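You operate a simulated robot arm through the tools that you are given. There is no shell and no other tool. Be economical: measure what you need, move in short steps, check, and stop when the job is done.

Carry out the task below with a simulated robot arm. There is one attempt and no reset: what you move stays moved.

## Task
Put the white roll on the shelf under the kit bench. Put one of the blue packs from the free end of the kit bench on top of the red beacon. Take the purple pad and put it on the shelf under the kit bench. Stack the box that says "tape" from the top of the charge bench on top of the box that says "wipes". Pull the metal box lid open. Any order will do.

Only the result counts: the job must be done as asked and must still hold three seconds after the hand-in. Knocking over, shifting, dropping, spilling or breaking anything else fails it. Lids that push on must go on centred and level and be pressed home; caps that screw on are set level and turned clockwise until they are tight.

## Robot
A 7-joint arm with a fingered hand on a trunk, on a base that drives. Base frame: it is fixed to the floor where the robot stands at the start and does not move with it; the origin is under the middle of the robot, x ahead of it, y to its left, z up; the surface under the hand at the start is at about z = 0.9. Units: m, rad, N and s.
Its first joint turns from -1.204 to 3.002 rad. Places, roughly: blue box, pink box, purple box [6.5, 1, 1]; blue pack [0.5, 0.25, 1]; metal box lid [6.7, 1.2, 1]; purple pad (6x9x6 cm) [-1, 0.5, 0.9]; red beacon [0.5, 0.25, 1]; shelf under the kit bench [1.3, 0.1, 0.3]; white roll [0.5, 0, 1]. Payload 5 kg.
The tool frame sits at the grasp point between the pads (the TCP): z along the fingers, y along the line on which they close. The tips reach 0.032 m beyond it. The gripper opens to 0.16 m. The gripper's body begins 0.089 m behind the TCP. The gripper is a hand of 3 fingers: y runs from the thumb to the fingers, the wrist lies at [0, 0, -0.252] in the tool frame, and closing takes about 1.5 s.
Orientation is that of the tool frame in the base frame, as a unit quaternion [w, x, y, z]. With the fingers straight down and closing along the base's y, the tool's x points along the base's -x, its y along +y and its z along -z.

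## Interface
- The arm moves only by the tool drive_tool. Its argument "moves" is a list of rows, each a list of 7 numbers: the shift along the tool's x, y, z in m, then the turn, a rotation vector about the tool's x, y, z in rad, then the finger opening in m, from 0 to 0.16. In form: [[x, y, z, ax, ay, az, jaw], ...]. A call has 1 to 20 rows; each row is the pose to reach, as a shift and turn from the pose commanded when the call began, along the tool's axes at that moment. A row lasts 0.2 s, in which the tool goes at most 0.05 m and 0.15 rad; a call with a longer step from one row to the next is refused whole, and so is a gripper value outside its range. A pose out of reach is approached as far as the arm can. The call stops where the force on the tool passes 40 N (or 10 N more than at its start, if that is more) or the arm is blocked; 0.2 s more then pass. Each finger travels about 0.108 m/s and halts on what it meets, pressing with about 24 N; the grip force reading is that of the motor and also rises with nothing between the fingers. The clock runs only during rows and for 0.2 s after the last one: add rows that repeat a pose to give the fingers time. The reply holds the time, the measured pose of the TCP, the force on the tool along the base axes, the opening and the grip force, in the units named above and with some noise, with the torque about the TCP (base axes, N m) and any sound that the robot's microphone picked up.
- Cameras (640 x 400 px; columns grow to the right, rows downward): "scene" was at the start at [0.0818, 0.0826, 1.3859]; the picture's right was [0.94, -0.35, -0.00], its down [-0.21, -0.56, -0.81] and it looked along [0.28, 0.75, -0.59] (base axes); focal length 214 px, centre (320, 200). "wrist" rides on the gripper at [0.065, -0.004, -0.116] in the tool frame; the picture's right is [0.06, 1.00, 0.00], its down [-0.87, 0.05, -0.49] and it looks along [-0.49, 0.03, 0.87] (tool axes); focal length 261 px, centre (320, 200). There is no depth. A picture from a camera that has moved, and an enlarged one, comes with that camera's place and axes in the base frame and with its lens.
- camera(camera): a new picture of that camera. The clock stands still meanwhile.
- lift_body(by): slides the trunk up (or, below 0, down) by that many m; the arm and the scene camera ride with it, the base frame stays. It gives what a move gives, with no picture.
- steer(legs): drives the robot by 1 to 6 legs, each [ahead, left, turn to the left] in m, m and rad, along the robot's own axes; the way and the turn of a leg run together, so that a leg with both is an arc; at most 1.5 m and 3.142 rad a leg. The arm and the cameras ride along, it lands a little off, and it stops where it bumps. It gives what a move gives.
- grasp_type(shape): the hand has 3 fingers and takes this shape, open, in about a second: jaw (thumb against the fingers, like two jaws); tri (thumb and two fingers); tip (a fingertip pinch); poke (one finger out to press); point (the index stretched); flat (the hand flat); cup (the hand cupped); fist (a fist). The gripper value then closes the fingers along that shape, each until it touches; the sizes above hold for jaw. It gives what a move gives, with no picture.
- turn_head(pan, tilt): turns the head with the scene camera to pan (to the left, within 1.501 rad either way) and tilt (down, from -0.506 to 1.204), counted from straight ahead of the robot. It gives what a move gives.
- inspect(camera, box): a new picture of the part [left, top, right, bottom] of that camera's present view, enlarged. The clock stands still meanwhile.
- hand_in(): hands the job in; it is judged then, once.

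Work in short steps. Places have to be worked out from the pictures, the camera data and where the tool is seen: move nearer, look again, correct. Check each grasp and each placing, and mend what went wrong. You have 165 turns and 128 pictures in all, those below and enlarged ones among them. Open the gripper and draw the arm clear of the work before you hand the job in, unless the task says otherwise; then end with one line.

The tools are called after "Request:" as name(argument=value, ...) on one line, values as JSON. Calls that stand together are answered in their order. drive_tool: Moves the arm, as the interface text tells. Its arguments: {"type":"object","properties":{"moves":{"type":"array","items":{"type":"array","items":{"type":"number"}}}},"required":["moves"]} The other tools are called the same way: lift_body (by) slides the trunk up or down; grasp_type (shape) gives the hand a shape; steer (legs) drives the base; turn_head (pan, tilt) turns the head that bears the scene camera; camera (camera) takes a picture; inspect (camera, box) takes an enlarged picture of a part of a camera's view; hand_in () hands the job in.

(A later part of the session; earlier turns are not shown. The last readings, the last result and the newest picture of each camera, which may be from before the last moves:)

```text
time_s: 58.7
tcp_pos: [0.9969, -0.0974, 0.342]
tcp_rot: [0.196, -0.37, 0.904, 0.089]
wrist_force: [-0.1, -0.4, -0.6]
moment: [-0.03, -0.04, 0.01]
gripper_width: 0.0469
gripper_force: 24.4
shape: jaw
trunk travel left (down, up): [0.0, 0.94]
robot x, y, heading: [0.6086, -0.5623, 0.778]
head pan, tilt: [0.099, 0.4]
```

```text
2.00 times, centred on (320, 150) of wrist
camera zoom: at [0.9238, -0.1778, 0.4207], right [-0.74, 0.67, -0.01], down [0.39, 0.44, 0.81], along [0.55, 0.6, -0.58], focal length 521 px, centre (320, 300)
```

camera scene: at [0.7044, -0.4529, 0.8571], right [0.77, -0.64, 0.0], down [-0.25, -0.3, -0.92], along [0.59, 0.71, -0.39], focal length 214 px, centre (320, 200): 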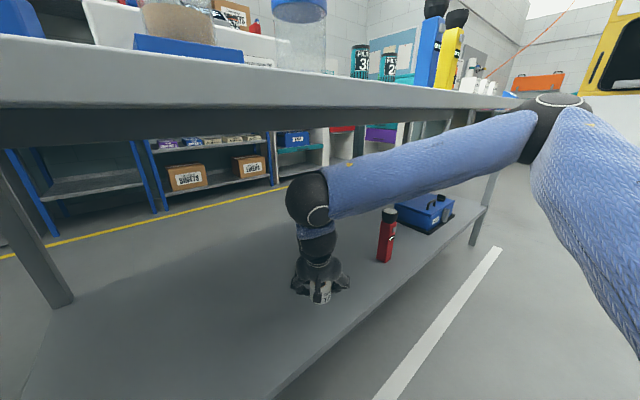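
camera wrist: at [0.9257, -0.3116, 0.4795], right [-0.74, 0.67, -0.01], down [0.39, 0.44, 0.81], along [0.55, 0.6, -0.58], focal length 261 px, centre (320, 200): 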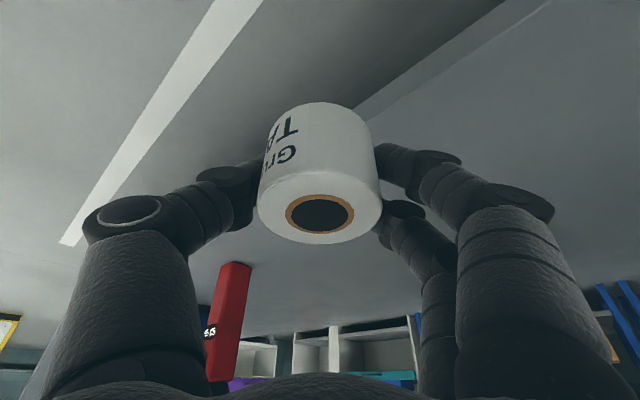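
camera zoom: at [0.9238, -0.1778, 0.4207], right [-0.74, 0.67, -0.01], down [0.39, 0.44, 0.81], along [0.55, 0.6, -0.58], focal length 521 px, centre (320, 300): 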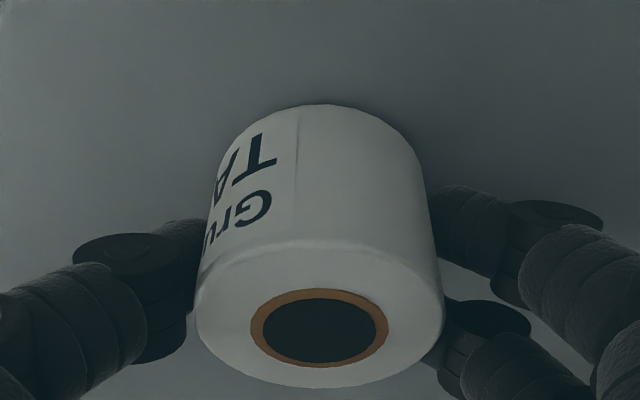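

Not yet touching by force; continue 1 mm at a time for a few mm.

Request:
drive_tool(moves=[[0.0008, 0, 0.0018, 0, 0, 0, 0], [0.0013, 0, 0.0027, 0, 0, 0, 0], [0.0017, 0, 0.0036, 0, 0, 0, 0], [0.0017, 0, 0.0036, 0, 0, 0, 0]])

```text
time_s: 59.7
tcp_pos: [0.9968, -0.0984, 0.3401]
tcp_rot: [0.196, -0.369, 0.904, 0.089]
wrist_force: [0.7, 0.8, -1.1]
moment: [0.01, 0.03, 0.01]
gripper_width: 0.047
gripper_force: 23.9
shape: jaw
trunk travel left (down, up): [0.0, 0.94]
robot x, y, heading: [0.6072, -0.5602, 0.781]
head pan, tilt: [0.099, 0.4]
```

Request:
drive_tool(moves=[[0.0004, 0, 0.0009, 0, 0, 0, 0], [0.0008, 0, 0.0018, 0, 0, 0, 0], [0.0013, 0, 0.0027, 0, 0, 0, 0], [0.0013, 0, 0.0027, 0, 0, 0, 0]])

```text
time_s: 60.7
tcp_pos: [0.9975, -0.0966, 0.3372]
tcp_rot: [0.196, -0.369, 0.904, 0.09]
wrist_force: [0.0, -1.6, 13.2]
moment: [0.0, 0.2, 0.02]
gripper_width: 0.0474
gripper_force: 23.9
shape: jaw
trunk travel left (down, up): [0.0, 0.94]
robot x, y, heading: [0.6076, -0.5619, 0.781]
head pan, tilt: [0.099, 0.4]
```

13 N: the roll stands on the shelf (z≈0.3). I open and retreat up along the tool axis.

Request:
drive_tool(moves=[[-0.0004, 0, -0.001, 0, 0, 0, 0.03], [-0.0004, 0, -0.001, 0, 0, 0, 0.055], [-0.0004, 0, -0.001, 0, 0, 0, 0.07], [-0.0004, 0, -0.001, 0, 0, 0, 0.1], [-0.0004, 0, -0.001, 0, 0, 0, 0.1], [0, 0, -0.03, 0, 0, 0, 0.1], [0, 0, -0.06, 0, 0, 0, 0.1], [0, 0, -0.09, 0, 0, 0, 0.1], [0, 0, -0.09, 0, 0, 0, 0.1]])

Request:
camera(camera="wrist")

```text
time_s: 62.7
tcp_pos: [0.9713, -0.1258, 0.4174]
tcp_rot: [0.196, -0.369, 0.904, 0.089]
wrist_force: [0.3, -0.3, 0.0]
moment: [-0.01, -0.01, 0.03]
gripper_width: 0.0995
gripper_force: 0.0
shape: jaw
trunk travel left (down, up): [0.0, 0.94]
robot x, y, heading: [0.6078, -0.5615, 0.78]
head pan, tilt: [0.099, 0.4]
```

```text
90 pictures are left
camera wrist: at [0.898, -0.2049, 0.4956], right [-0.74, 0.67, -0.01], down [0.39, 0.44, 0.81], along [0.55, 0.6, -0.58], focal length 261 px, centre (320, 200)
```

wrist: 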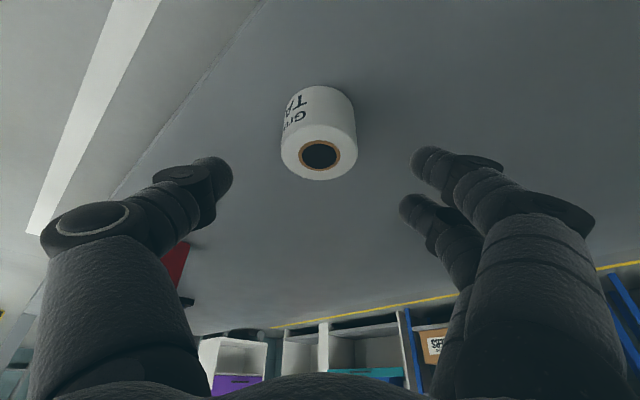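

Roll stands on the shelf. I back out by −y 0.49, then raise trunk and hand.

Request:
steer(legs=[[-0.346, -0.346, 0]])

Request:
lift_body(by=0.4)

Request:
lift_body(by=0.15)

Request:
drive_tool(moves=[[-0.02, 0, -0.043, 0, 0, 0, 0.1], [-0.04, 0, -0.085, 0, 0, 0, 0.1], [-0.06, 0, -0.125, 0, 0, 0, 0.1], [-0.08, 0, -0.165, 0, 0, 0, 0.1], [-0.085, 0, -0.18, 0, 0, 0, 0.1], [-0.085, 0, -0.18, 0, 0, 0, 0.1]])

Request:
steer(legs=[[0, 0, 0.785], [0, 0.76, 0]])

Request:
turn_head(pan=0.5, tilt=0.6)

Request:
camera(camera="scene")

```text
time_s: 65.6
tcp_pos: [0.9686, -0.6063, 0.4164]
tcp_rot: [0.197, -0.368, 0.904, 0.089]
wrist_force: [0.7, -0.4, 0.2]
moment: [-0.04, -0.03, 0.02]
gripper_width: 0.0996
gripper_force: 0.1
shape: jaw
trunk travel left (down, up): [0.0, 0.94]
robot x, y, heading: [0.6056, -1.0383, 0.774]
head pan, tilt: [0.099, 0.4]
```

```text
time_s: 69.4
tcp_pos: [0.9694, -0.6078, 0.818]
tcp_rot: [0.196, -0.368, 0.905, 0.09]
wrist_force: [-0.1, 0.6, 0.6]
moment: [0.02, -0.05, 0.02]
gripper_width: 0.0997
gripper_force: 0.0
shape: jaw
trunk travel left (down, up): [-0.4, 0.54]
robot x, y, heading: [0.6065, -1.0423, 0.773]
head pan, tilt: [0.099, 0.4]
```

```text
time_s: 71.2
tcp_pos: [0.9699, -0.6079, 0.9684]
tcp_rot: [0.197, -0.368, 0.904, 0.09]
wrist_force: [0.0, 0.3, 0.6]
moment: [0.0, -0.01, 0.01]
gripper_width: 0.0995
gripper_force: 0.0
shape: jaw
trunk travel left (down, up): [-0.55, 0.39]
robot x, y, heading: [0.6037, -1.0393, 0.773]
head pan, tilt: [0.099, 0.4]
```

```text
time_s: 72.5
tcp_pos: [0.9728, -0.6107, 1.1686]
tcp_rot: [0.197, -0.368, 0.905, 0.089]
wrist_force: [-0.9, -0.1, 0.1]
moment: [0.0, 0.0, 0.01]
gripper_width: 0.0998
gripper_force: 0.1
shape: jaw
trunk travel left (down, up): [-0.55, 0.39]
robot x, y, heading: [0.606, -1.0408, 0.781]
head pan, tilt: [0.099, 0.4]
```

```text
time_s: 78.7
tcp_pos: [-0.1963, -0.4545, 1.1681]
tcp_rot: [0.148, -0.682, 0.699, 0.157]
wrist_force: [-0.6, 0.0, 0.3]
moment: [0.02, 0.0, 0.02]
gripper_width: 0.0994
gripper_force: 0.0
shape: jaw
trunk travel left (down, up): [-0.55, 0.39]
robot x, y, heading: [-0.1594, -1.0241, 1.55]
head pan, tilt: [0.099, 0.4]
```

```text
time_s: 79.5
tcp_pos: [-0.1956, -0.4554, 1.1677]
tcp_rot: [0.148, -0.681, 0.7, 0.156]
wrist_force: [0.2, 0.4, 0.6]
moment: [0.03, 0.01, 0.02]
gripper_width: 0.0999
gripper_force: 0.0
shape: jaw
trunk travel left (down, up): [-0.55, 0.39]
robot x, y, heading: [-0.1552, -1.0207, 1.554]
head pan, tilt: [0.499, 0.6]
```

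```text
89 pictures are left
camera scene: at [-0.1967, -0.8907, 1.3889], right [0.89, 0.46, 0.0], down [0.26, -0.5, -0.83], along [-0.38, 0.73, -0.56], focal length 214 px, centre (320, 200)
```

scene: 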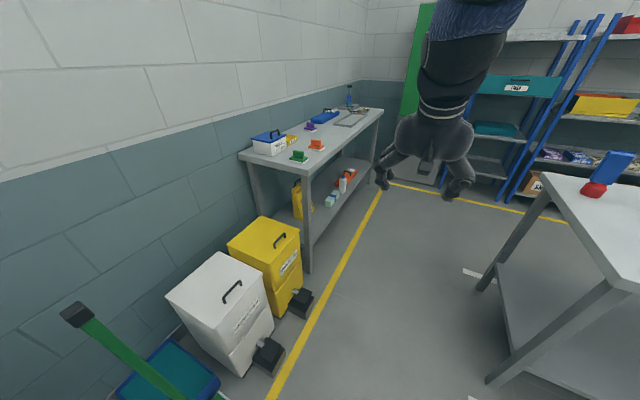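

Purple pad is on the far bench around (−1.05, 0.6). I drive into the aisle and look again from near.

Request:
steer(legs=[[1.3, 0, 0], [0, 0, 1.2]])

Request:
turn_head(pan=0.1, tilt=0.6)

Request:
camera(camera="scene")

Request:
camera(camera="wrist")

```text
time_s: 89.0
tcp_pos: [-0.6328, 0.454, 1.1675]
tcp_rot: [-0.038, 0.953, -0.212, -0.213]
wrist_force: [-1.0, -0.2, -0.1]
moment: [-0.01, 0.0, 0.0]
gripper_width: 0.0997
gripper_force: 0.1
shape: jaw
trunk travel left (down, up): [-0.55, 0.39]
robot x, y, heading: [-0.0949, 0.2608, 2.714]
head pan, tilt: [0.499, 0.6]
```

```text
time_s: 89.9
tcp_pos: [-0.6317, 0.4527, 1.1684]
tcp_rot: [-0.038, 0.953, -0.212, -0.212]
wrist_force: [0.3, -0.3, -0.2]
moment: [0.04, -0.01, -0.03]
gripper_width: 0.0994
gripper_force: 0.1
shape: jaw
trunk travel left (down, up): [-0.55, 0.39]
robot x, y, heading: [-0.0957, 0.2614, 2.71]
head pan, tilt: [0.099, 0.6]
```

```text
88 pictures are left
camera scene: at [-0.2273, 0.3133, 1.3889], right [0.33, 0.95, 0.0], down [0.53, -0.18, -0.82], along [-0.78, 0.27, -0.57], focal length 214 px, centre (320, 200)
```

scene: 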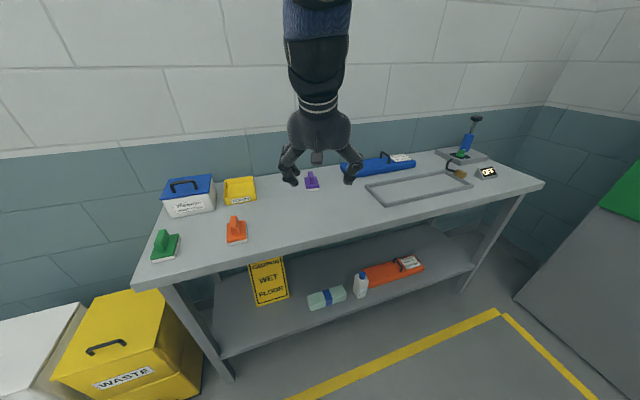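

```text
87 pictures are left
camera wrist: at [-0.5325, 0.4128, 1.2462], right [-0.37, -0.93, -0.01], down [-0.54, 0.21, 0.81], along [-0.75, 0.3, -0.58], focal length 261 px, centre (320, 200)
```

wrist: 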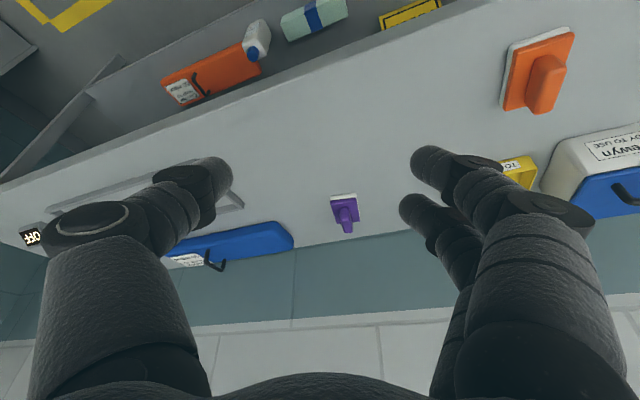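

Pad is at about (−1.0, 0.545). I move 0.25 m closer, aligned with it, and inspect.

Request:
steer(legs=[[0.22, 0.0, 0.12]])

Request:
inspect(camera="wrist", box=[160, 100, 480, 300])

Request:
inspect(camera="scene", box=[240, 120, 400, 220])

```text
time_s: 91.5
tcp_pos: [-0.8532, 0.4657, 1.1682]
tcp_rot: [-0.025, 0.965, -0.154, -0.212]
wrist_force: [-0.9, 1.0, 0.0]
moment: [-0.01, -0.03, 0.0]
gripper_width: 0.0994
gripper_force: 0.1
shape: jaw
trunk travel left (down, up): [-0.55, 0.39]
robot x, y, heading: [-0.3021, 0.3432, 2.831]
head pan, tilt: [0.099, 0.6]
```

```text
2.00 times, centred on (320, 200) of wrist
camera zoom: at [-0.7499, 0.4373, 1.2455], right [-0.25, -0.97, -0.01], down [-0.57, 0.14, 0.81], along [-0.78, 0.21, -0.58], focal length 521 px, centre (320, 200)
```

zoom: 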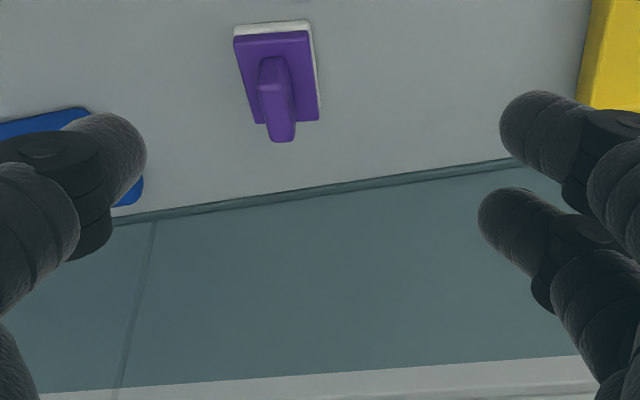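

```text
4.00 times, centred on (320, 170) of scene
camera zoom: at [-0.4347, 0.3757, 1.3887], right [0.21, 0.98, 0.0], down [0.55, -0.12, -0.82], along [-0.81, 0.17, -0.57], focal length 858 px, centre (320, 320)
```

zoom: 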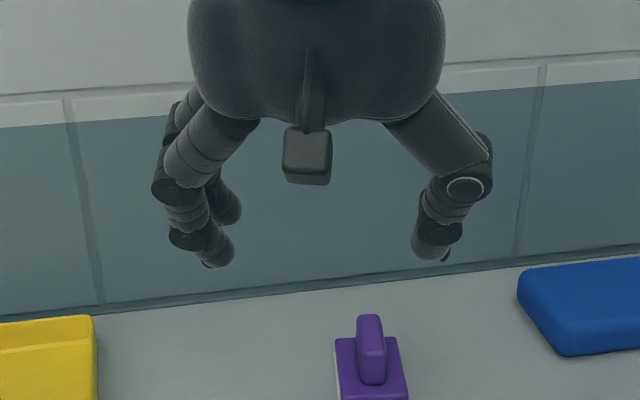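

Pad base centre ≈ (−1.013, 0.544), long axis nearly along −x. I will grip its 6 cm width; first hover about 10 cm short along the tool axis with yaw fix.

Request:
drive_tool(moves=[[-0.02, -0.01, 0.04, -0.014, 0, -0.03, 0.1], [-0.04, -0.02, 0.08, -0.028, 0.001, -0.06, 0.1], [-0.06, -0.029, 0.12, -0.042, 0.002, -0.091, 0.11], [-0.063, -0.029, 0.16, -0.042, 0.002, -0.091, 0.11], [-0.063, -0.029, 0.185, -0.042, 0.002, -0.091, 0.11], [-0.063, -0.029, 0.185, -0.042, 0.002, -0.091, 0.11]])

Request:
camera(camera="wrist")

Request:
inspect(camera="scene", box=[240, 150, 400, 250])

```text
time_s: 93.0
tcp_pos: [-0.9722, 0.5291, 1.0242]
tcp_rot: [-0.015, 0.971, -0.104, -0.215]
wrist_force: [-0.1, -0.1, -0.1]
moment: [0.03, -0.03, -0.02]
gripper_width: 0.1099
gripper_force: 0.1
shape: jaw
trunk travel left (down, up): [-0.55, 0.39]
robot x, y, heading: [-0.3017, 0.3415, 2.837]
head pan, tilt: [0.099, 0.6]
```

```text
84 pictures are left
camera wrist: at [-0.866, 0.5121, 1.1027], right [-0.15, -0.99, -0.01], down [-0.58, 0.08, 0.81], along [-0.8, 0.13, -0.58], focal length 261 px, centre (320, 200)
```

wrist: 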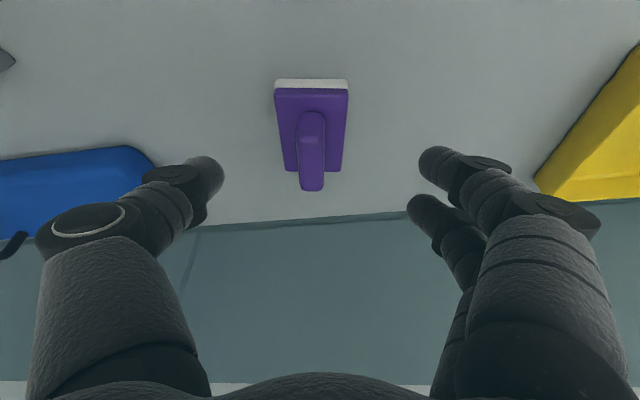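

```text
4.00 times, centred on (320, 200) of scene
camera zoom: at [-0.4328, 0.3749, 1.3889], right [0.21, 0.98, 0.0], down [0.55, -0.12, -0.83], along [-0.81, 0.17, -0.56], focal length 858 px, centre (320, 200)
```

zoom: 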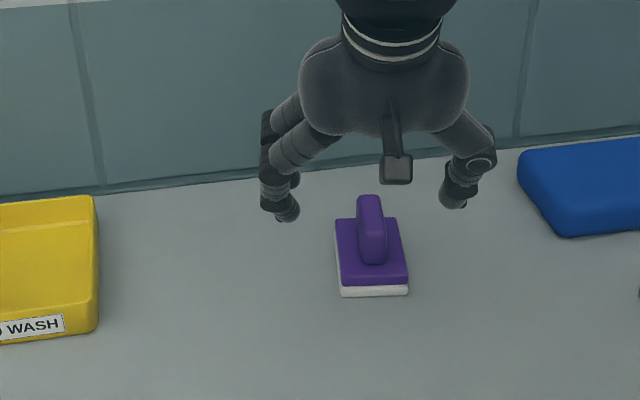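

Both views agree on (−1.010, 0.5435). I descend to z=0.935 and close.

Request:
drive_tool(moves=[[0.001, -0.0077, 0.035, 0, 0, 0, 0.11], [0.001, -0.0077, 0.07, 0, 0, 0, 0.11], [0.001, -0.0077, 0.09, 0, 0, 0, 0.11], [0.001, -0.0077, 0.0975, 0, 0, 0, 0.11], [0.001, -0.0077, 0.0975, 0, 0, 0, 0.11], [0.001, -0.0077, 0.0975, 0, 0, 0, 0.05], [0.001, -0.0077, 0.0975, 0, 0, 0, 0.0], [0.001, -0.0077, 0.0975, 0, 0, 0, 0.0], [0.001, -0.0077, 0.0975, 0, 0, 0, 0.0], [0.001, -0.0077, 0.0975, 0, 0, 0, 0.0]])

Request:
inspect(camera="scene", box=[240, 150, 400, 250])

Request:
inspect(camera="wrist", box=[160, 50, 480, 250])

```text
time_s: 95.2
tcp_pos: [-1.0136, 0.5452, 0.938]
tcp_rot: [-0.014, 0.971, -0.104, -0.216]
wrist_force: [-1.4, 0.7, 4.3]
moment: [-0.17, 0.08, 0.0]
gripper_width: 0.053
gripper_force: 24.0
shape: jaw
trunk travel left (down, up): [-0.55, 0.39]
robot x, y, heading: [-0.2993, 0.3391, 2.83]
head pan, tilt: [0.099, 0.6]
```

```text
4.00 times, centred on (320, 200) of scene
camera zoom: at [-0.4329, 0.3753, 1.3889], right [0.21, 0.98, 0.0], down [0.55, -0.12, -0.83], along [-0.81, 0.17, -0.56], focal length 858 px, centre (320, 200)
```

zoom: 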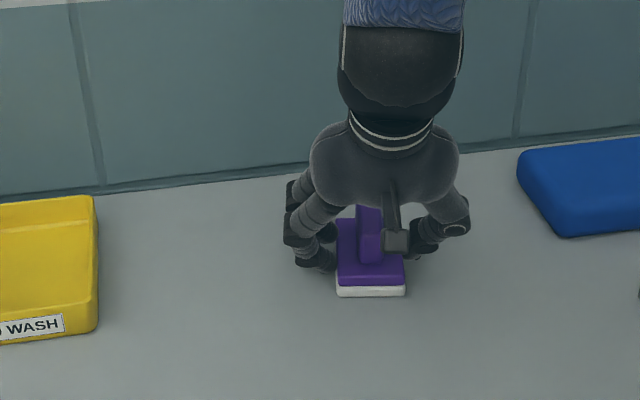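

```text
2.00 times, centred on (320, 150) of wrist
camera zoom: at [-0.9067, 0.5278, 1.016], right [-0.15, -0.99, -0.01], down [-0.58, 0.08, 0.81], along [-0.8, 0.13, -0.58], focal length 521 px, centre (320, 300)
```

zoom: 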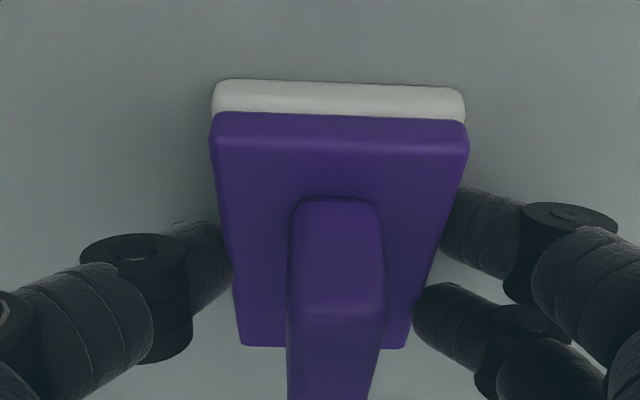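

Gripped at 5.3 cm. I lift straight up and check that it stays level.

Request:
drive_tool(moves=[[-0.017, 0, -0.036, 0, 0, 0, 0.0], [-0.034, 0, -0.072, 0, 0, 0, 0.0], [-0.055, 0, -0.116, 0, 0, 0, 0.0], [-0.076, 0, -0.16, 0, 0, 0, 0.0], [-0.095, 0, -0.204, 0, 0, 0, 0.0], [-0.097, 0, -0.208, 0, 0, 0, 0.0]])

Request:
inspect(camera="wrist", box=[160, 50, 480, 250])

Request:
camera(camera="scene")

```text
time_s: 96.5
tcp_pos: [-1.0079, 0.5501, 1.168]
tcp_rot: [-0.014, 0.971, -0.104, -0.214]
wrist_force: [-0.2, 0.0, -1.0]
moment: [0.0, -0.05, 0.01]
gripper_width: 0.0529
gripper_force: 24.2
shape: jaw
trunk travel left (down, up): [-0.55, 0.39]
robot x, y, heading: [-0.2993, 0.3416, 2.833]
head pan, tilt: [0.099, 0.6]
```

```text
2.00 times, centred on (320, 150) of wrist
camera zoom: at [-0.9019, 0.5312, 1.246], right [-0.15, -0.99, -0.01], down [-0.58, 0.08, 0.81], along [-0.8, 0.13, -0.58], focal length 521 px, centre (320, 300)
```

zoom: 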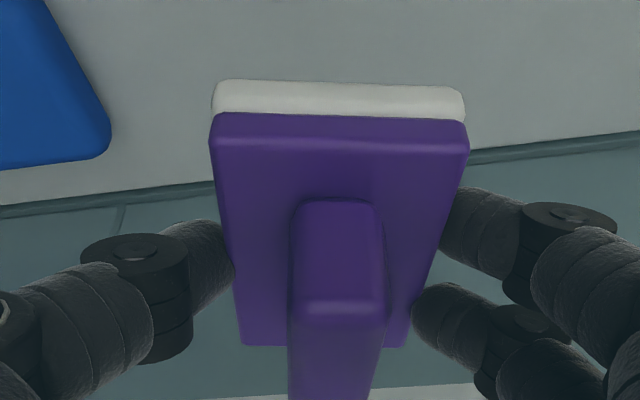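

```text
79 pictures are left
camera scene: at [-0.4342, 0.376, 1.3886], right [0.21, 0.98, 0.0], down [0.55, -0.12, -0.82], along [-0.81, 0.17, -0.57], focal length 214 px, centre (320, 200)
```

scene: 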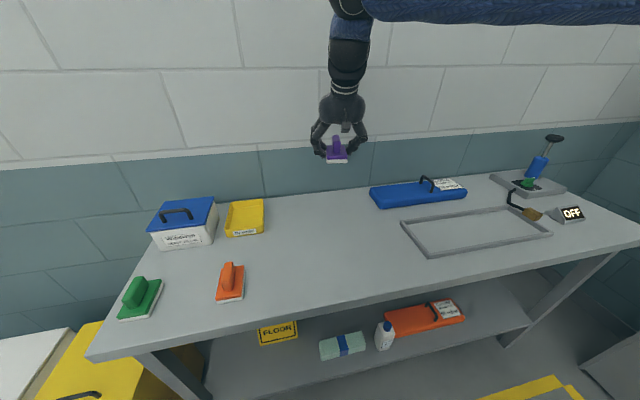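

Pad is held level. I pull the arm in 12 cm and drive back out of the aisle the way I came.

Request:
drive_tool(moves=[[0.036, 0, -0.017, 0, 0, 0, 0.0], [0.073, 0, -0.034, 0, 0, 0, 0.0], [0.109, 0, -0.051, 0, 0, 0, 0.0], [0.109, 0, -0.051, 0, 0, 0, 0.0]])

Request:
steer(legs=[[-0.17, 0, 0], [0, 0, -1.262], [-1.4, 0, 0]])

```text
time_s: 97.5
tcp_pos: [-0.8951, 0.5247, 1.1664]
tcp_rot: [-0.014, 0.971, -0.104, -0.215]
wrist_force: [-0.2, 0.1, -1.2]
moment: [-0.02, -0.04, 0.0]
gripper_width: 0.053
gripper_force: 24.5
shape: jaw
trunk travel left (down, up): [-0.55, 0.39]
robot x, y, heading: [-0.3005, 0.3398, 2.828]
head pan, tilt: [0.099, 0.6]
```

```text
time_s: 108.7
tcp_pos: [-0.1274, -0.4988, 1.1668]
tcp_rot: [-0.136, 0.735, -0.643, -0.168]
wrist_force: [0.8, 1.1, 0.2]
moment: [0.04, -0.01, -0.02]
gripper_width: 0.0526
gripper_force: 23.9
shape: jaw
trunk travel left (down, up): [-0.55, 0.39]
robot x, y, heading: [-0.0987, -1.1212, 1.611]
head pan, tilt: [0.099, 0.6]
```

I strafe right, turn to 45°, and lower trunk and arm outside the shelf.

Request:
steer(legs=[[0, -0.44, 0], [0, 0, -0.826]])

Request:
lift_body(by=-0.4)

Request:
lift_body(by=-0.15)

Request:
drive_tool(moves=[[0.018, 0, 0.038, 0, 0, 0, 0.0], [0.036, 0, 0.076, 0, 0, 0, 0.0], [0.054, 0, 0.114, 0, 0, 0, 0.0], [0.071, 0, 0.152, 0, 0, 0, 0.0], [0.0887, 0, 0.19, 0, 0, 0, 0.0], [0.0887, 0, 0.19, 0, 0, 0, 0.0], [0.0887, 0, 0.19, 0, 0, 0, 0.0]])

Request:
camera(camera="scene")

```text
time_s: 113.5
tcp_pos: [0.7805, -0.6499, 1.1669]
tcp_rot: [0.19, -0.424, 0.88, 0.101]
wrist_force: [0.5, -0.3, -0.9]
moment: [0.01, -0.01, -0.01]
gripper_width: 0.0528
gripper_force: 23.7
shape: jaw
trunk travel left (down, up): [-0.55, 0.39]
robot x, y, heading: [0.3557, -1.1035, 0.804]
head pan, tilt: [0.099, 0.6]
```

```text
time_s: 117.4
tcp_pos: [0.7809, -0.6481, 0.7675]
tcp_rot: [0.19, -0.424, 0.879, 0.102]
wrist_force: [1.0, 0.3, -0.5]
moment: [-0.02, 0.03, 0.03]
gripper_width: 0.0529
gripper_force: 23.5
shape: jaw
trunk travel left (down, up): [-0.15, 0.79]
robot x, y, heading: [0.3531, -1.1011, 0.806]
head pan, tilt: [0.099, 0.6]
```

```text
time_s: 119.1
tcp_pos: [0.7811, -0.6486, 0.6166]
tcp_rot: [0.191, -0.425, 0.879, 0.102]
wrist_force: [0.9, 0.2, -1.1]
moment: [0.03, -0.02, 0.01]
gripper_width: 0.0527
gripper_force: 24.3
shape: jaw
trunk travel left (down, up): [0.0, 0.94]
robot x, y, heading: [0.3552, -1.0993, 0.803]
head pan, tilt: [0.099, 0.6]
```

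```text
time_s: 120.7
tcp_pos: [0.7779, -0.6471, 0.4071]
tcp_rot: [0.191, -0.424, 0.879, 0.102]
wrist_force: [0.3, -0.1, -0.7]
moment: [-0.02, -0.01, 0.04]
gripper_width: 0.0525
gripper_force: 24.1
shape: jaw
trunk travel left (down, up): [0.0, 0.94]
robot x, y, heading: [0.3549, -1.101, 0.809]
head pan, tilt: [0.099, 0.6]
```

```text
78 pictures are left
camera scene: at [0.4441, -0.9954, 0.8388], right [0.79, -0.62, 0.0], down [-0.35, -0.44, -0.82], along [0.51, 0.65, -0.57], focal length 214 px, centre (320, 200)
```

scene: 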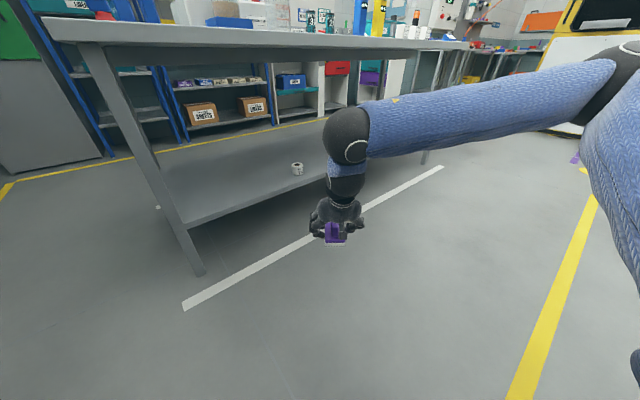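

I drive +y 0.54 so the pad is over the shelf at about (0.78, −0.11).

Request:
steer(legs=[[0.389, 0.374, 0]])

Request:
camera(camera="scene")

```text
time_s: 123.9
tcp_pos: [0.7776, -0.1023, 0.4076]
tcp_rot: [0.19, -0.424, 0.88, 0.102]
wrist_force: [-0.7, 0.4, -1.0]
moment: [0.0, 0.01, 0.0]
gripper_width: 0.0523
gripper_force: 24.1
shape: jaw
trunk travel left (down, up): [0.0, 0.94]
robot x, y, heading: [0.3518, -0.5602, 0.808]
head pan, tilt: [0.099, 0.6]
```

```text
77 pictures are left
camera scene: at [0.4431, -0.4512, 0.8389], right [0.78, -0.62, 0.0], down [-0.35, -0.44, -0.82], along [0.51, 0.65, -0.57], focal length 214 px, centre (320, 200)
```

scene: 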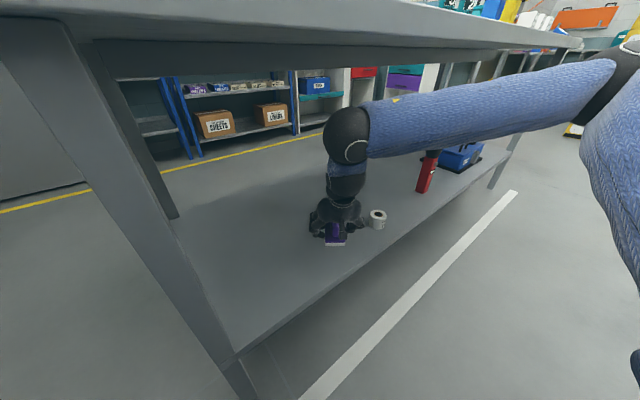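

Clear of the roll. I lower ~0.065 then fine steps until contact.

Request:
drive_tool(moves=[[0.0085, 0, 0.018, 0, 0, 0, 0], [0.017, 0, 0.036, 0, 0, 0, 0], [0.0232, 0, 0.05, 0, 0, 0, 0], [0.0266, 0, 0.057, 0, 0, 0, 0], [0.0266, 0, 0.057, 0, 0, 0, 0]])

Request:
drive_tool(moves=[[0.0008, 0, 0.0018, 0, 0, 0, 0], [0.0017, 0, 0.0036, 0, 0, 0, 0], [0.0025, 0, 0.0054, 0, 0, 0, 0], [0.0025, 0, 0.0054, 0, 0, 0, 0]])

```text
time_s: 125.1
tcp_pos: [0.776, -0.1026, 0.345]
tcp_rot: [0.19, -0.424, 0.879, 0.102]
wrist_force: [0.1, -0.5, -1.9]
moment: [0.01, 0.04, -0.04]
gripper_width: 0.0525
gripper_force: 24.9
shape: jaw
trunk travel left (down, up): [0.0, 0.94]
robot x, y, heading: [0.3512, -0.5572, 0.8]
head pan, tilt: [0.099, 0.6]
```

```text
time_s: 126.1
tcp_pos: [0.7764, -0.1019, 0.3393]
tcp_rot: [0.19, -0.425, 0.879, 0.102]
wrist_force: [-1.1, -0.4, 0.9]
moment: [0.02, 0.04, 0.05]
gripper_width: 0.0525
gripper_force: 24.0
shape: jaw
trunk travel left (down, up): [0.0, 0.94]
robot x, y, heading: [0.3554, -0.558, 0.805]
head pan, tilt: [0.099, 0.6]
```

Request:
drive_tool(moves=[[0.0004, 0, 0.0009, 0, 0, 0, 0], [0.0008, 0, 0.0018, 0, 0, 0, 0], [0.0013, 0, 0.0027, 0, 0, 0, 0], [0.0013, 0, 0.0027, 0, 0, 0, 0]])

```text
time_s: 127.1
tcp_pos: [0.7768, -0.1019, 0.3381]
tcp_rot: [0.191, -0.423, 0.88, 0.101]
wrist_force: [4.0, 3.2, 23.7]
moment: [0.64, 0.35, -0.24]
gripper_width: 0.053
gripper_force: 24.2
shape: jaw
trunk travel left (down, up): [0.0, 0.94]
robot x, y, heading: [0.3501, -0.5551, 0.803]
head pan, tilt: [0.099, 0.6]
```

Firm contact (24 N). I ease 1 mm, open, and retreat along the tool axis.

Request:
drive_tool(moves=[[-0.0006, 0, -0.0014, 0, 0, 0, 0.0], [-0.0006, 0, -0.0014, 0, 0, 0, 0.055], [-0.0006, 0, -0.0014, 0, 0, 0, 0.07], [-0.0006, 0, -0.0014, 0, 0, 0, 0.11], [-0.0006, 0, -0.0014, 0, 0, 0, 0.11], [-0.0006, 0, -0.03, 0, 0, 0, 0.11], [0, 0, -0.06, 0, 0, 0, 0.11], [0, 0, -0.09, 0, 0, 0, 0.11], [0, 0, -0.09, 0, 0, 0, 0.11]])

Request:
camera(camera="wrist")

```text
time_s: 129.1
tcp_pos: [0.7549, -0.1335, 0.4167]
tcp_rot: [0.19, -0.423, 0.88, 0.101]
wrist_force: [-0.4, 0.3, 0.2]
moment: [-0.02, -0.01, 0.01]
gripper_width: 0.1099
gripper_force: 0.1
shape: jaw
trunk travel left (down, up): [0.0, 0.94]
robot x, y, heading: [0.3552, -0.5585, 0.803]
head pan, tilt: [0.099, 0.6]
```

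```text
76 pictures are left
camera wrist: at [0.6923, -0.2217, 0.4938], right [-0.82, 0.57, -0.01], down [0.33, 0.48, 0.81], along [0.47, 0.66, -0.58], focal length 261 px, centre (320, 200)
```

wrist: 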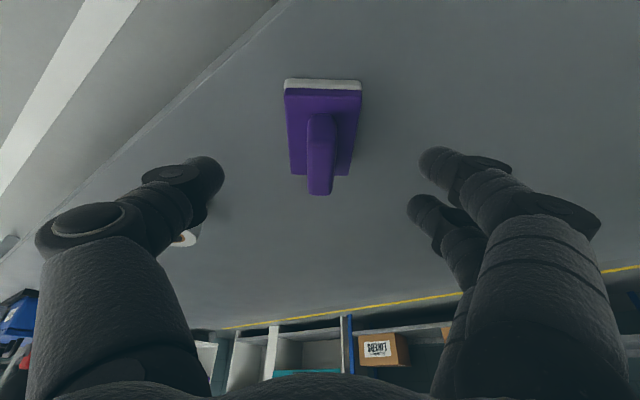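

Pad lies flat on the shelf. I back out, raise, turn to face +x and look down the room.

Request:
steer(legs=[[-0.4, -0.385, 0]])

Request:
lift_body(by=0.4)

Request:
lift_body(by=0.15)

Request:
drive_tool(moves=[[-0.02, 0, -0.043, 0, 0, 0, 0.1], [-0.04, 0, -0.085, 0, 0, 0, 0.1], [-0.06, 0, -0.125, 0, 0, 0, 0.1], [-0.08, 0, -0.165, 0, 0, 0, 0.1], [-0.085, 0, -0.18, 0, 0, 0, 0.1], [-0.085, 0, -0.18, 0, 0, 0, 0.1]])

Request:
steer(legs=[[0, 0, -0.8]])

Request:
turn_head(pan=0.15, tilt=0.3)

Request:
camera(camera="scene")

```text
time_s: 132.3
tcp_pos: [0.7621, -0.7091, 0.4161]
tcp_rot: [0.19, -0.423, 0.88, 0.102]
wrist_force: [0.3, -0.4, 0.6]
moment: [-0.01, 0.01, 0.01]
gripper_width: 0.1098
gripper_force: 0.0
shape: jaw
trunk travel left (down, up): [0.0, 0.94]
robot x, y, heading: [0.359, -1.1288, 0.801]
head pan, tilt: [0.099, 0.6]
```

```text
time_s: 136.2
tcp_pos: [0.7621, -0.7078, 0.8163]
tcp_rot: [0.191, -0.422, 0.881, 0.101]
wrist_force: [-0.4, -0.6, 0.3]
moment: [0.01, 0.01, 0.01]
gripper_width: 0.1098
gripper_force: 0.0
shape: jaw
trunk travel left (down, up): [-0.4, 0.54]
robot x, y, heading: [0.3601, -1.1277, 0.8]
head pan, tilt: [0.099, 0.6]
```

```text
time_s: 137.9
tcp_pos: [0.761, -0.7079, 0.9652]
tcp_rot: [0.19, -0.423, 0.88, 0.102]
wrist_force: [0.5, -0.1, 0.2]
moment: [0.01, -0.01, 0.03]
gripper_width: 0.1095
gripper_force: 0.1
shape: jaw
trunk travel left (down, up): [-0.55, 0.39]
robot x, y, heading: [0.3569, -1.1325, 0.802]
head pan, tilt: [0.099, 0.6]
```

```text
time_s: 139.3
tcp_pos: [0.7649, -0.7072, 1.1652]
tcp_rot: [0.19, -0.422, 0.881, 0.101]
wrist_force: [-1.0, -0.2, -0.5]
moment: [0.01, 0.0, 0.0]
gripper_width: 0.1006
gripper_force: 0.1
shape: jaw
trunk travel left (down, up): [-0.55, 0.39]
robot x, y, heading: [0.3576, -1.1297, 0.801]
head pan, tilt: [0.099, 0.6]
```

```text
time_s: 141.8
tcp_pos: [0.9448, -1.1298, 1.1645]
tcp_rot: [0.216, -0.043, 0.975, 0.018]
wrist_force: [0.2, 0.0, 0.1]
moment: [0.02, 0.04, 0.01]
gripper_width: 0.1005
gripper_force: 0.0
shape: jaw
trunk travel left (down, up): [-0.55, 0.39]
robot x, y, heading: [0.3595, -1.133, -0.007]
head pan, tilt: [0.099, 0.6]
```

```text
time_s: 142.6
tcp_pos: [0.9452, -1.1306, 1.1649]
tcp_rot: [0.215, -0.043, 0.976, 0.018]
wrist_force: [-0.9, -0.4, -0.8]
moment: [0.03, -0.01, 0.02]
gripper_width: 0.1005
gripper_force: 0.1
shape: jaw
trunk travel left (down, up): [-0.55, 0.39]
robot x, y, heading: [0.3586, -1.1324, -0.005]
head pan, tilt: [0.15, 0.3]
```

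```text
75 pictures are left
camera scene: at [0.5018, -1.1175, 1.4163], right [0.14, -0.99, 0.0], down [-0.29, -0.04, -0.95], along [0.95, 0.14, -0.3], focal length 214 px, centre (320, 200)
```

scene: 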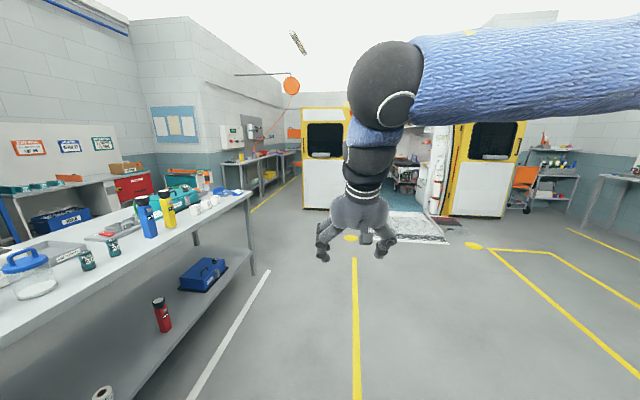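

Charge bench lies beyond the kit bench along the left wall. I drive along to x≈2.9 and look again.

Request:
steer(legs=[[1.5, 0, 0], [1.05, 0, 0]])

Request:
turn_head(pan=0.6, tilt=0.4)

Request:
camera(camera="scene")

```text
time_s: 155.2
tcp_pos: [3.5169, -1.1244, 1.1637]
tcp_rot: [0.214, -0.054, 0.975, 0.021]
wrist_force: [-1.0, -0.1, -0.8]
moment: [-0.01, 0.0, 0.03]
gripper_width: 0.1007
gripper_force: 0.1
shape: jaw
trunk travel left (down, up): [-0.55, 0.39]
robot x, y, heading: [2.9267, -1.1378, 0.012]
head pan, tilt: [0.15, 0.3]
```

```text
time_s: 156.1
tcp_pos: [3.516, -1.1247, 1.1637]
tcp_rot: [0.214, -0.054, 0.975, 0.021]
wrist_force: [1.5, 0.7, -0.1]
moment: [0.03, 0.0, 0.01]
gripper_width: 0.1005
gripper_force: 0.0
shape: jaw
trunk travel left (down, up): [-0.55, 0.39]
robot x, y, heading: [2.9275, -1.1407, 0.014]
head pan, tilt: [0.6, 0.4]
```

```text
74 pictures are left
camera scene: at [3.0554, -1.0836, 1.4071], right [0.58, -0.82, 0.0], down [-0.32, -0.22, -0.92], along [0.75, 0.53, -0.39], focal length 214 px, centre (320, 200)
```

scene: 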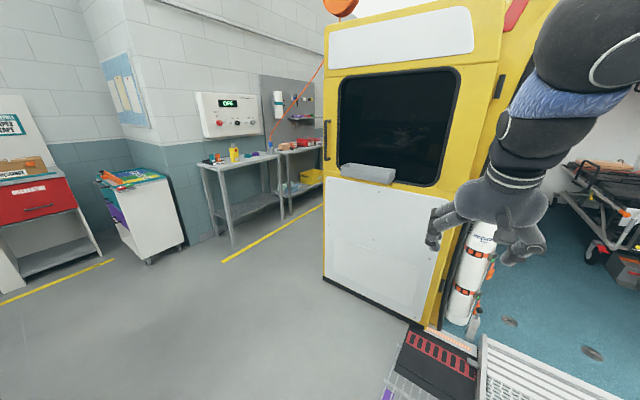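

The corridor between ambulance (y≈−0.25) and the wall benches (front y≈0.87) is ~1.1 m wide. I strafe left to y≈0.42, then look ahead.

Request:
steer(legs=[[0, 1.5, 0], [0.9, 0.05, 0]])

Request:
turn_head(pan=0.35, tilt=0.5)

Request:
camera(camera="scene")

```text
time_s: 167.6
tcp_pos: [4.4117, 0.3833, 1.1643]
tcp_rot: [0.214, -0.056, 0.975, 0.021]
wrist_force: [0.5, 0.9, 0.6]
moment: [-0.02, 0.02, -0.02]
gripper_width: 0.1006
gripper_force: 0.1
shape: jaw
trunk travel left (down, up): [-0.55, 0.39]
robot x, y, heading: [3.8218, 0.3686, 0.019]
head pan, tilt: [0.6, 0.4]
```

```text
time_s: 168.4
tcp_pos: [4.4103, 0.3834, 1.1639]
tcp_rot: [0.214, -0.055, 0.975, 0.021]
wrist_force: [0.7, -0.3, 0.5]
moment: [-0.01, 0.04, 0.02]
gripper_width: 0.1008
gripper_force: 0.2
shape: jaw
trunk travel left (down, up): [-0.55, 0.39]
robot x, y, heading: [3.8274, 0.3658, 0.024]
head pan, tilt: [0.351, 0.499]
```

```text
73 pictures are left
camera scene: at [3.9599, 0.4025, 1.398], right [0.36, -0.93, 0.0], down [-0.45, -0.17, -0.88], along [0.82, 0.32, -0.48], focal length 214 px, centre (320, 200)
```

scene: 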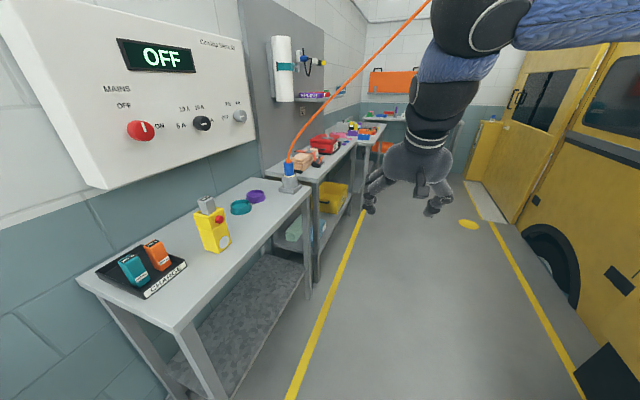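

The wall bench has a charge panel; further on, a second bench holds the red items. An orange cable hangs from (≈5.0, 1.0, 1.0) to the reel at (≈5.4, 0.33, 2.4); I keep to its right and low, and advance.

Request:
steer(legs=[[0.7, -0.2, 0]])

Request:
turn_head(pan=0.6, tilt=0.4)

Request:
camera(camera="scene")

```text
time_s: 172.3
tcp_pos: [5.0986, 0.1854, 1.1638]
tcp_rot: [0.213, -0.05, 0.975, 0.02]
wrist_force: [-0.3, 0.1, 0.1]
moment: [0.07, 0.01, -0.01]
gripper_width: 0.1005
gripper_force: 0.2
shape: jaw
trunk travel left (down, up): [-0.55, 0.39]
robot x, y, heading: [4.5127, 0.1791, 0.005]
head pan, tilt: [0.351, 0.499]
```

```text
time_s: 173.1
tcp_pos: [5.0974, 0.1848, 1.1643]
tcp_rot: [0.214, -0.049, 0.975, 0.019]
wrist_force: [0.7, -0.6, -0.3]
moment: [0.01, 0.03, 0.0]
gripper_width: 0.1004
gripper_force: 0.0
shape: jaw
trunk travel left (down, up): [-0.55, 0.39]
robot x, y, heading: [4.5102, 0.1795, 0.007]
head pan, tilt: [0.6, 0.4]
```

```text
72 pictures are left
camera scene: at [4.6383, 0.2315, 1.4071], right [0.57, -0.82, 0.0], down [-0.32, -0.22, -0.92], along [0.76, 0.52, -0.39], focal length 214 px, centre (320, 200)
```

scene: 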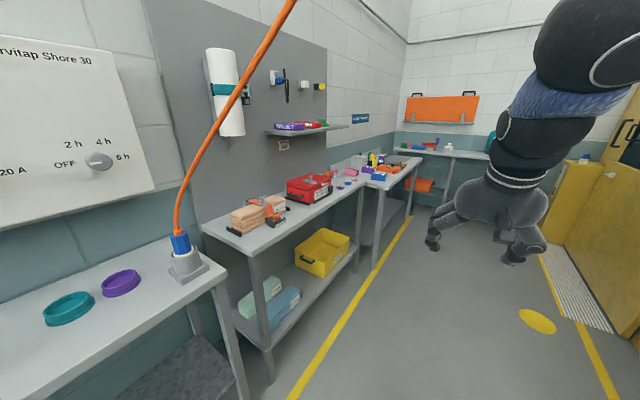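

I advance another 1.2 m, staying right of the cable, and look toward the further bench.

Request:
steer(legs=[[1.2, -0.05, 0]])

Request:
turn_head(pan=0.9, tilt=0.45)

Request:
camera(camera="scene")

```text
time_s: 179.2
tcp_pos: [6.3033, 0.141, 1.1641]
tcp_rot: [0.214, -0.048, 0.975, 0.02]
wrist_force: [-0.7, -0.3, 0.7]
moment: [0.01, 0.0, -0.01]
gripper_width: 0.1004
gripper_force: 0.0
shape: jaw
trunk travel left (down, up): [-0.55, 0.39]
robot x, y, heading: [5.717, 0.1342, 0.006]
head pan, tilt: [0.6, 0.4]
```

```text
time_s: 180.0
tcp_pos: [6.3022, 0.1391, 1.1641]
tcp_rot: [0.214, -0.048, 0.975, 0.02]
wrist_force: [0.8, -0.3, 0.0]
moment: [-0.03, -0.01, 0.02]
gripper_width: 0.1005
gripper_force: 0.0
shape: jaw
trunk travel left (down, up): [-0.55, 0.39]
robot x, y, heading: [5.7138, 0.1319, 0.006]
head pan, tilt: [0.901, 0.45]
```

```text
71 pictures are left
camera scene: at [5.8235, 0.2059, 1.4025], right [0.79, -0.62, 0.0], down [-0.27, -0.34, -0.9], along [0.56, 0.71, -0.44], focal length 214 px, centre (320, 200)
```

scene: 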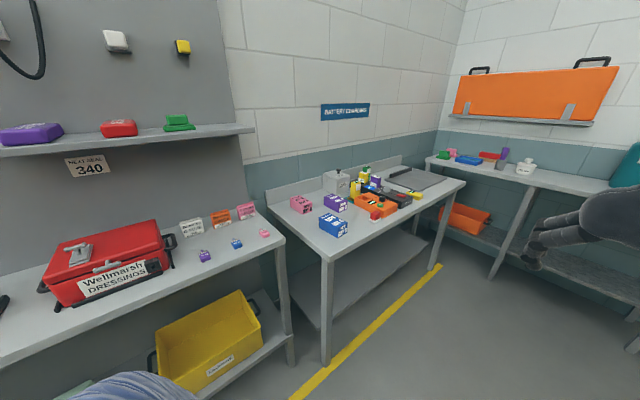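

This is the "battery charging" bench with pink, purple and blue boxes and the grey metal box. I zoom in to read the labels.

Request:
inspect(camera="scene", box=[280, 150, 440, 250])

```text
4.00 times, centred on (360, 200) of scene
camera zoom: at [5.8235, 0.2059, 1.4025], right [0.79, -0.62, 0.0], down [-0.27, -0.34, -0.9], along [0.56, 0.71, -0.44], focal length 858 px, centre (160, 200)
```

zoom: 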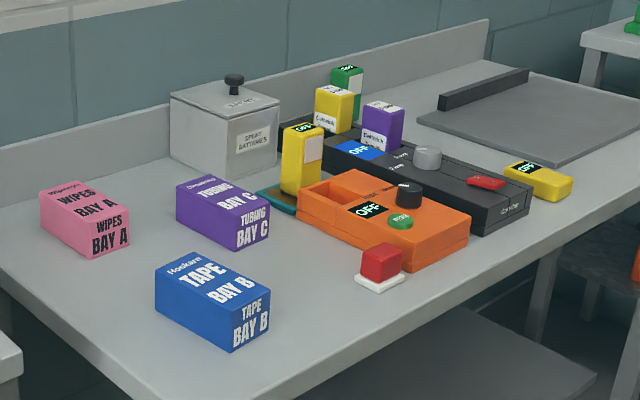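

Blue = TAPE, pink = WIPES, grey box = "spent batteries" with a knobbed lid. I move in front of them, turning to face the bench.

Request:
steer(legs=[[0.6, 0, 0], [0, 0, 1.571]])

Request:
turn_head(pan=0.0, tilt=0.7)

Request:
camera(camera="scene")

Request:
camera(camera="wrist")

```text
time_s: 187.1
tcp_pos: [6.3278, 0.7226, 1.1632]
tcp_rot: [-0.141, 0.711, -0.669, -0.162]
wrist_force: [-0.2, 0.2, 0.3]
moment: [0.0, -0.04, 0.02]
gripper_width: 0.1005
gripper_force: 0.1
shape: jaw
trunk travel left (down, up): [-0.55, 0.39]
robot x, y, heading: [6.3097, 0.131, 1.534]
head pan, tilt: [0.901, 0.45]
```

```text
time_s: 188.3
tcp_pos: [6.3274, 0.7218, 1.1639]
tcp_rot: [-0.141, 0.711, -0.669, -0.163]
wrist_force: [-0.1, 0.0, -0.3]
moment: [-0.01, 0.02, 0.02]
gripper_width: 0.1004
gripper_force: 0.0
shape: jaw
trunk travel left (down, up): [-0.55, 0.39]
robot x, y, heading: [6.3087, 0.1356, 1.532]
head pan, tilt: [0.0, 0.7]
```

```text
69 pictures are left
camera scene: at [6.3166, 0.2714, 1.3803], right [1.0, -0.04, 0.0], down [-0.02, -0.64, -0.76], along [0.03, 0.76, -0.64], focal length 214 px, centre (320, 200)
```

scene: 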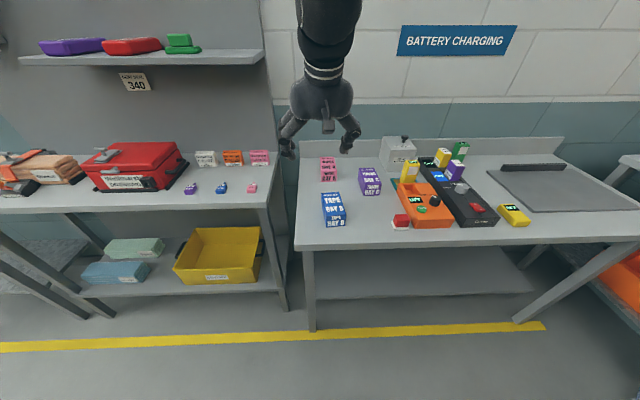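

```text
68 pictures are left
camera wrist: at [6.3395, 0.6146, 1.2423], right [-0.99, -0.12, -0.01], down [-0.08, 0.58, 0.81], along [-0.09, 0.81, -0.58], focal length 261 px, centre (320, 200)
```

wrist: 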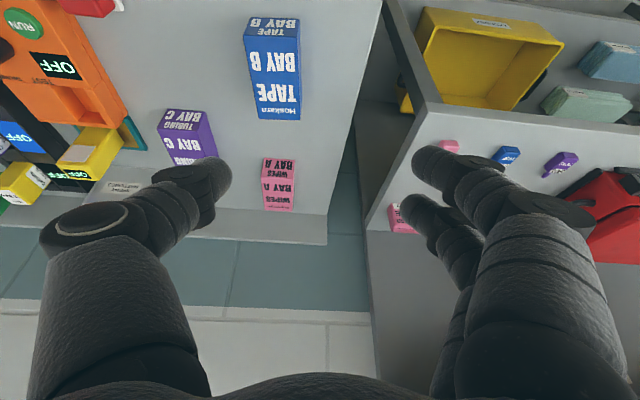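

Tape box ≈ centre (6.38, 0.792), pink ≈ (6.372, 1.022), both ~6×10×5 cm lengthwise along y. I hover 10 cm short of the tape box along the tool axis.

Request:
drive_tool(moves=[[0.01, -0.02, 0.035, 0, 0, 0, 0.11], [0.02, -0.04, 0.07, 0, 0, 0, 0.11], [0.034, -0.061, 0.105, 0, 0, 0, 0.11], [0.034, -0.061, 0.1316, 0, 0, 0, 0.11], [0.034, -0.061, 0.1316, 0, 0, 0, 0.11]])

Request:
camera(camera="wrist")

Request:
inspect(camera="scene", box=[270, 120, 430, 240])

```text
time_s: 189.5
tcp_pos: [6.3852, 0.7514, 1.0297]
tcp_rot: [-0.14, 0.711, -0.67, -0.163]
wrist_force: [0.0, -0.3, -0.5]
moment: [0.0, 0.0, -0.02]
gripper_width: 0.1097
gripper_force: 0.1
shape: jaw
trunk travel left (down, up): [-0.55, 0.39]
robot x, y, heading: [6.3096, 0.1368, 1.531]
head pan, tilt: [0.0, 0.7]
```

```text
67 pictures are left
camera wrist: at [6.3978, 0.6438, 1.108], right [-0.99, -0.12, -0.01], down [-0.08, 0.58, 0.81], along [-0.09, 0.81, -0.58], focal length 261 px, centre (320, 200)
```

wrist: 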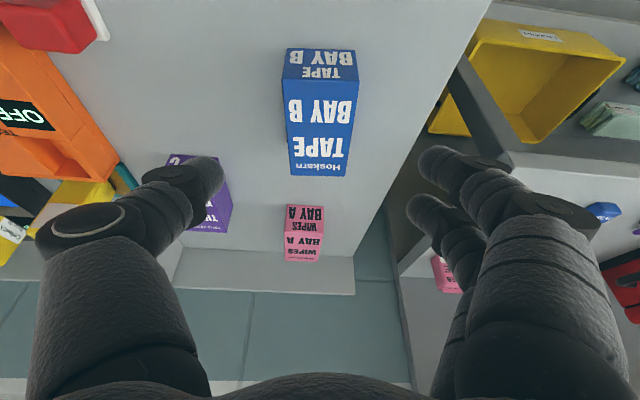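

```text
3.33 times, centred on (350, 180) of scene
camera zoom: at [6.3171, 0.2709, 1.3803], right [1.0, -0.04, 0.0], down [-0.02, -0.64, -0.77], along [0.03, 0.76, -0.64], focal length 715 px, centre (220, 267)
```

zoom: 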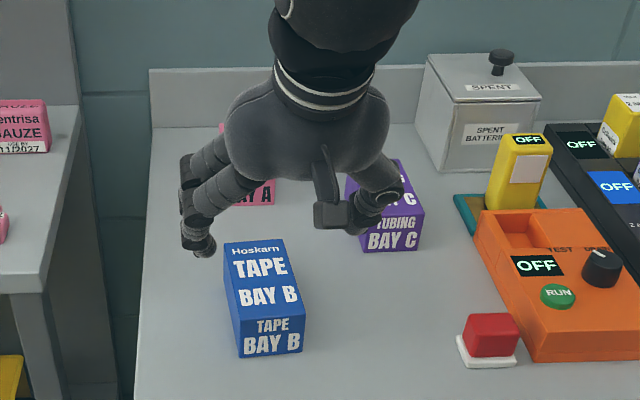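

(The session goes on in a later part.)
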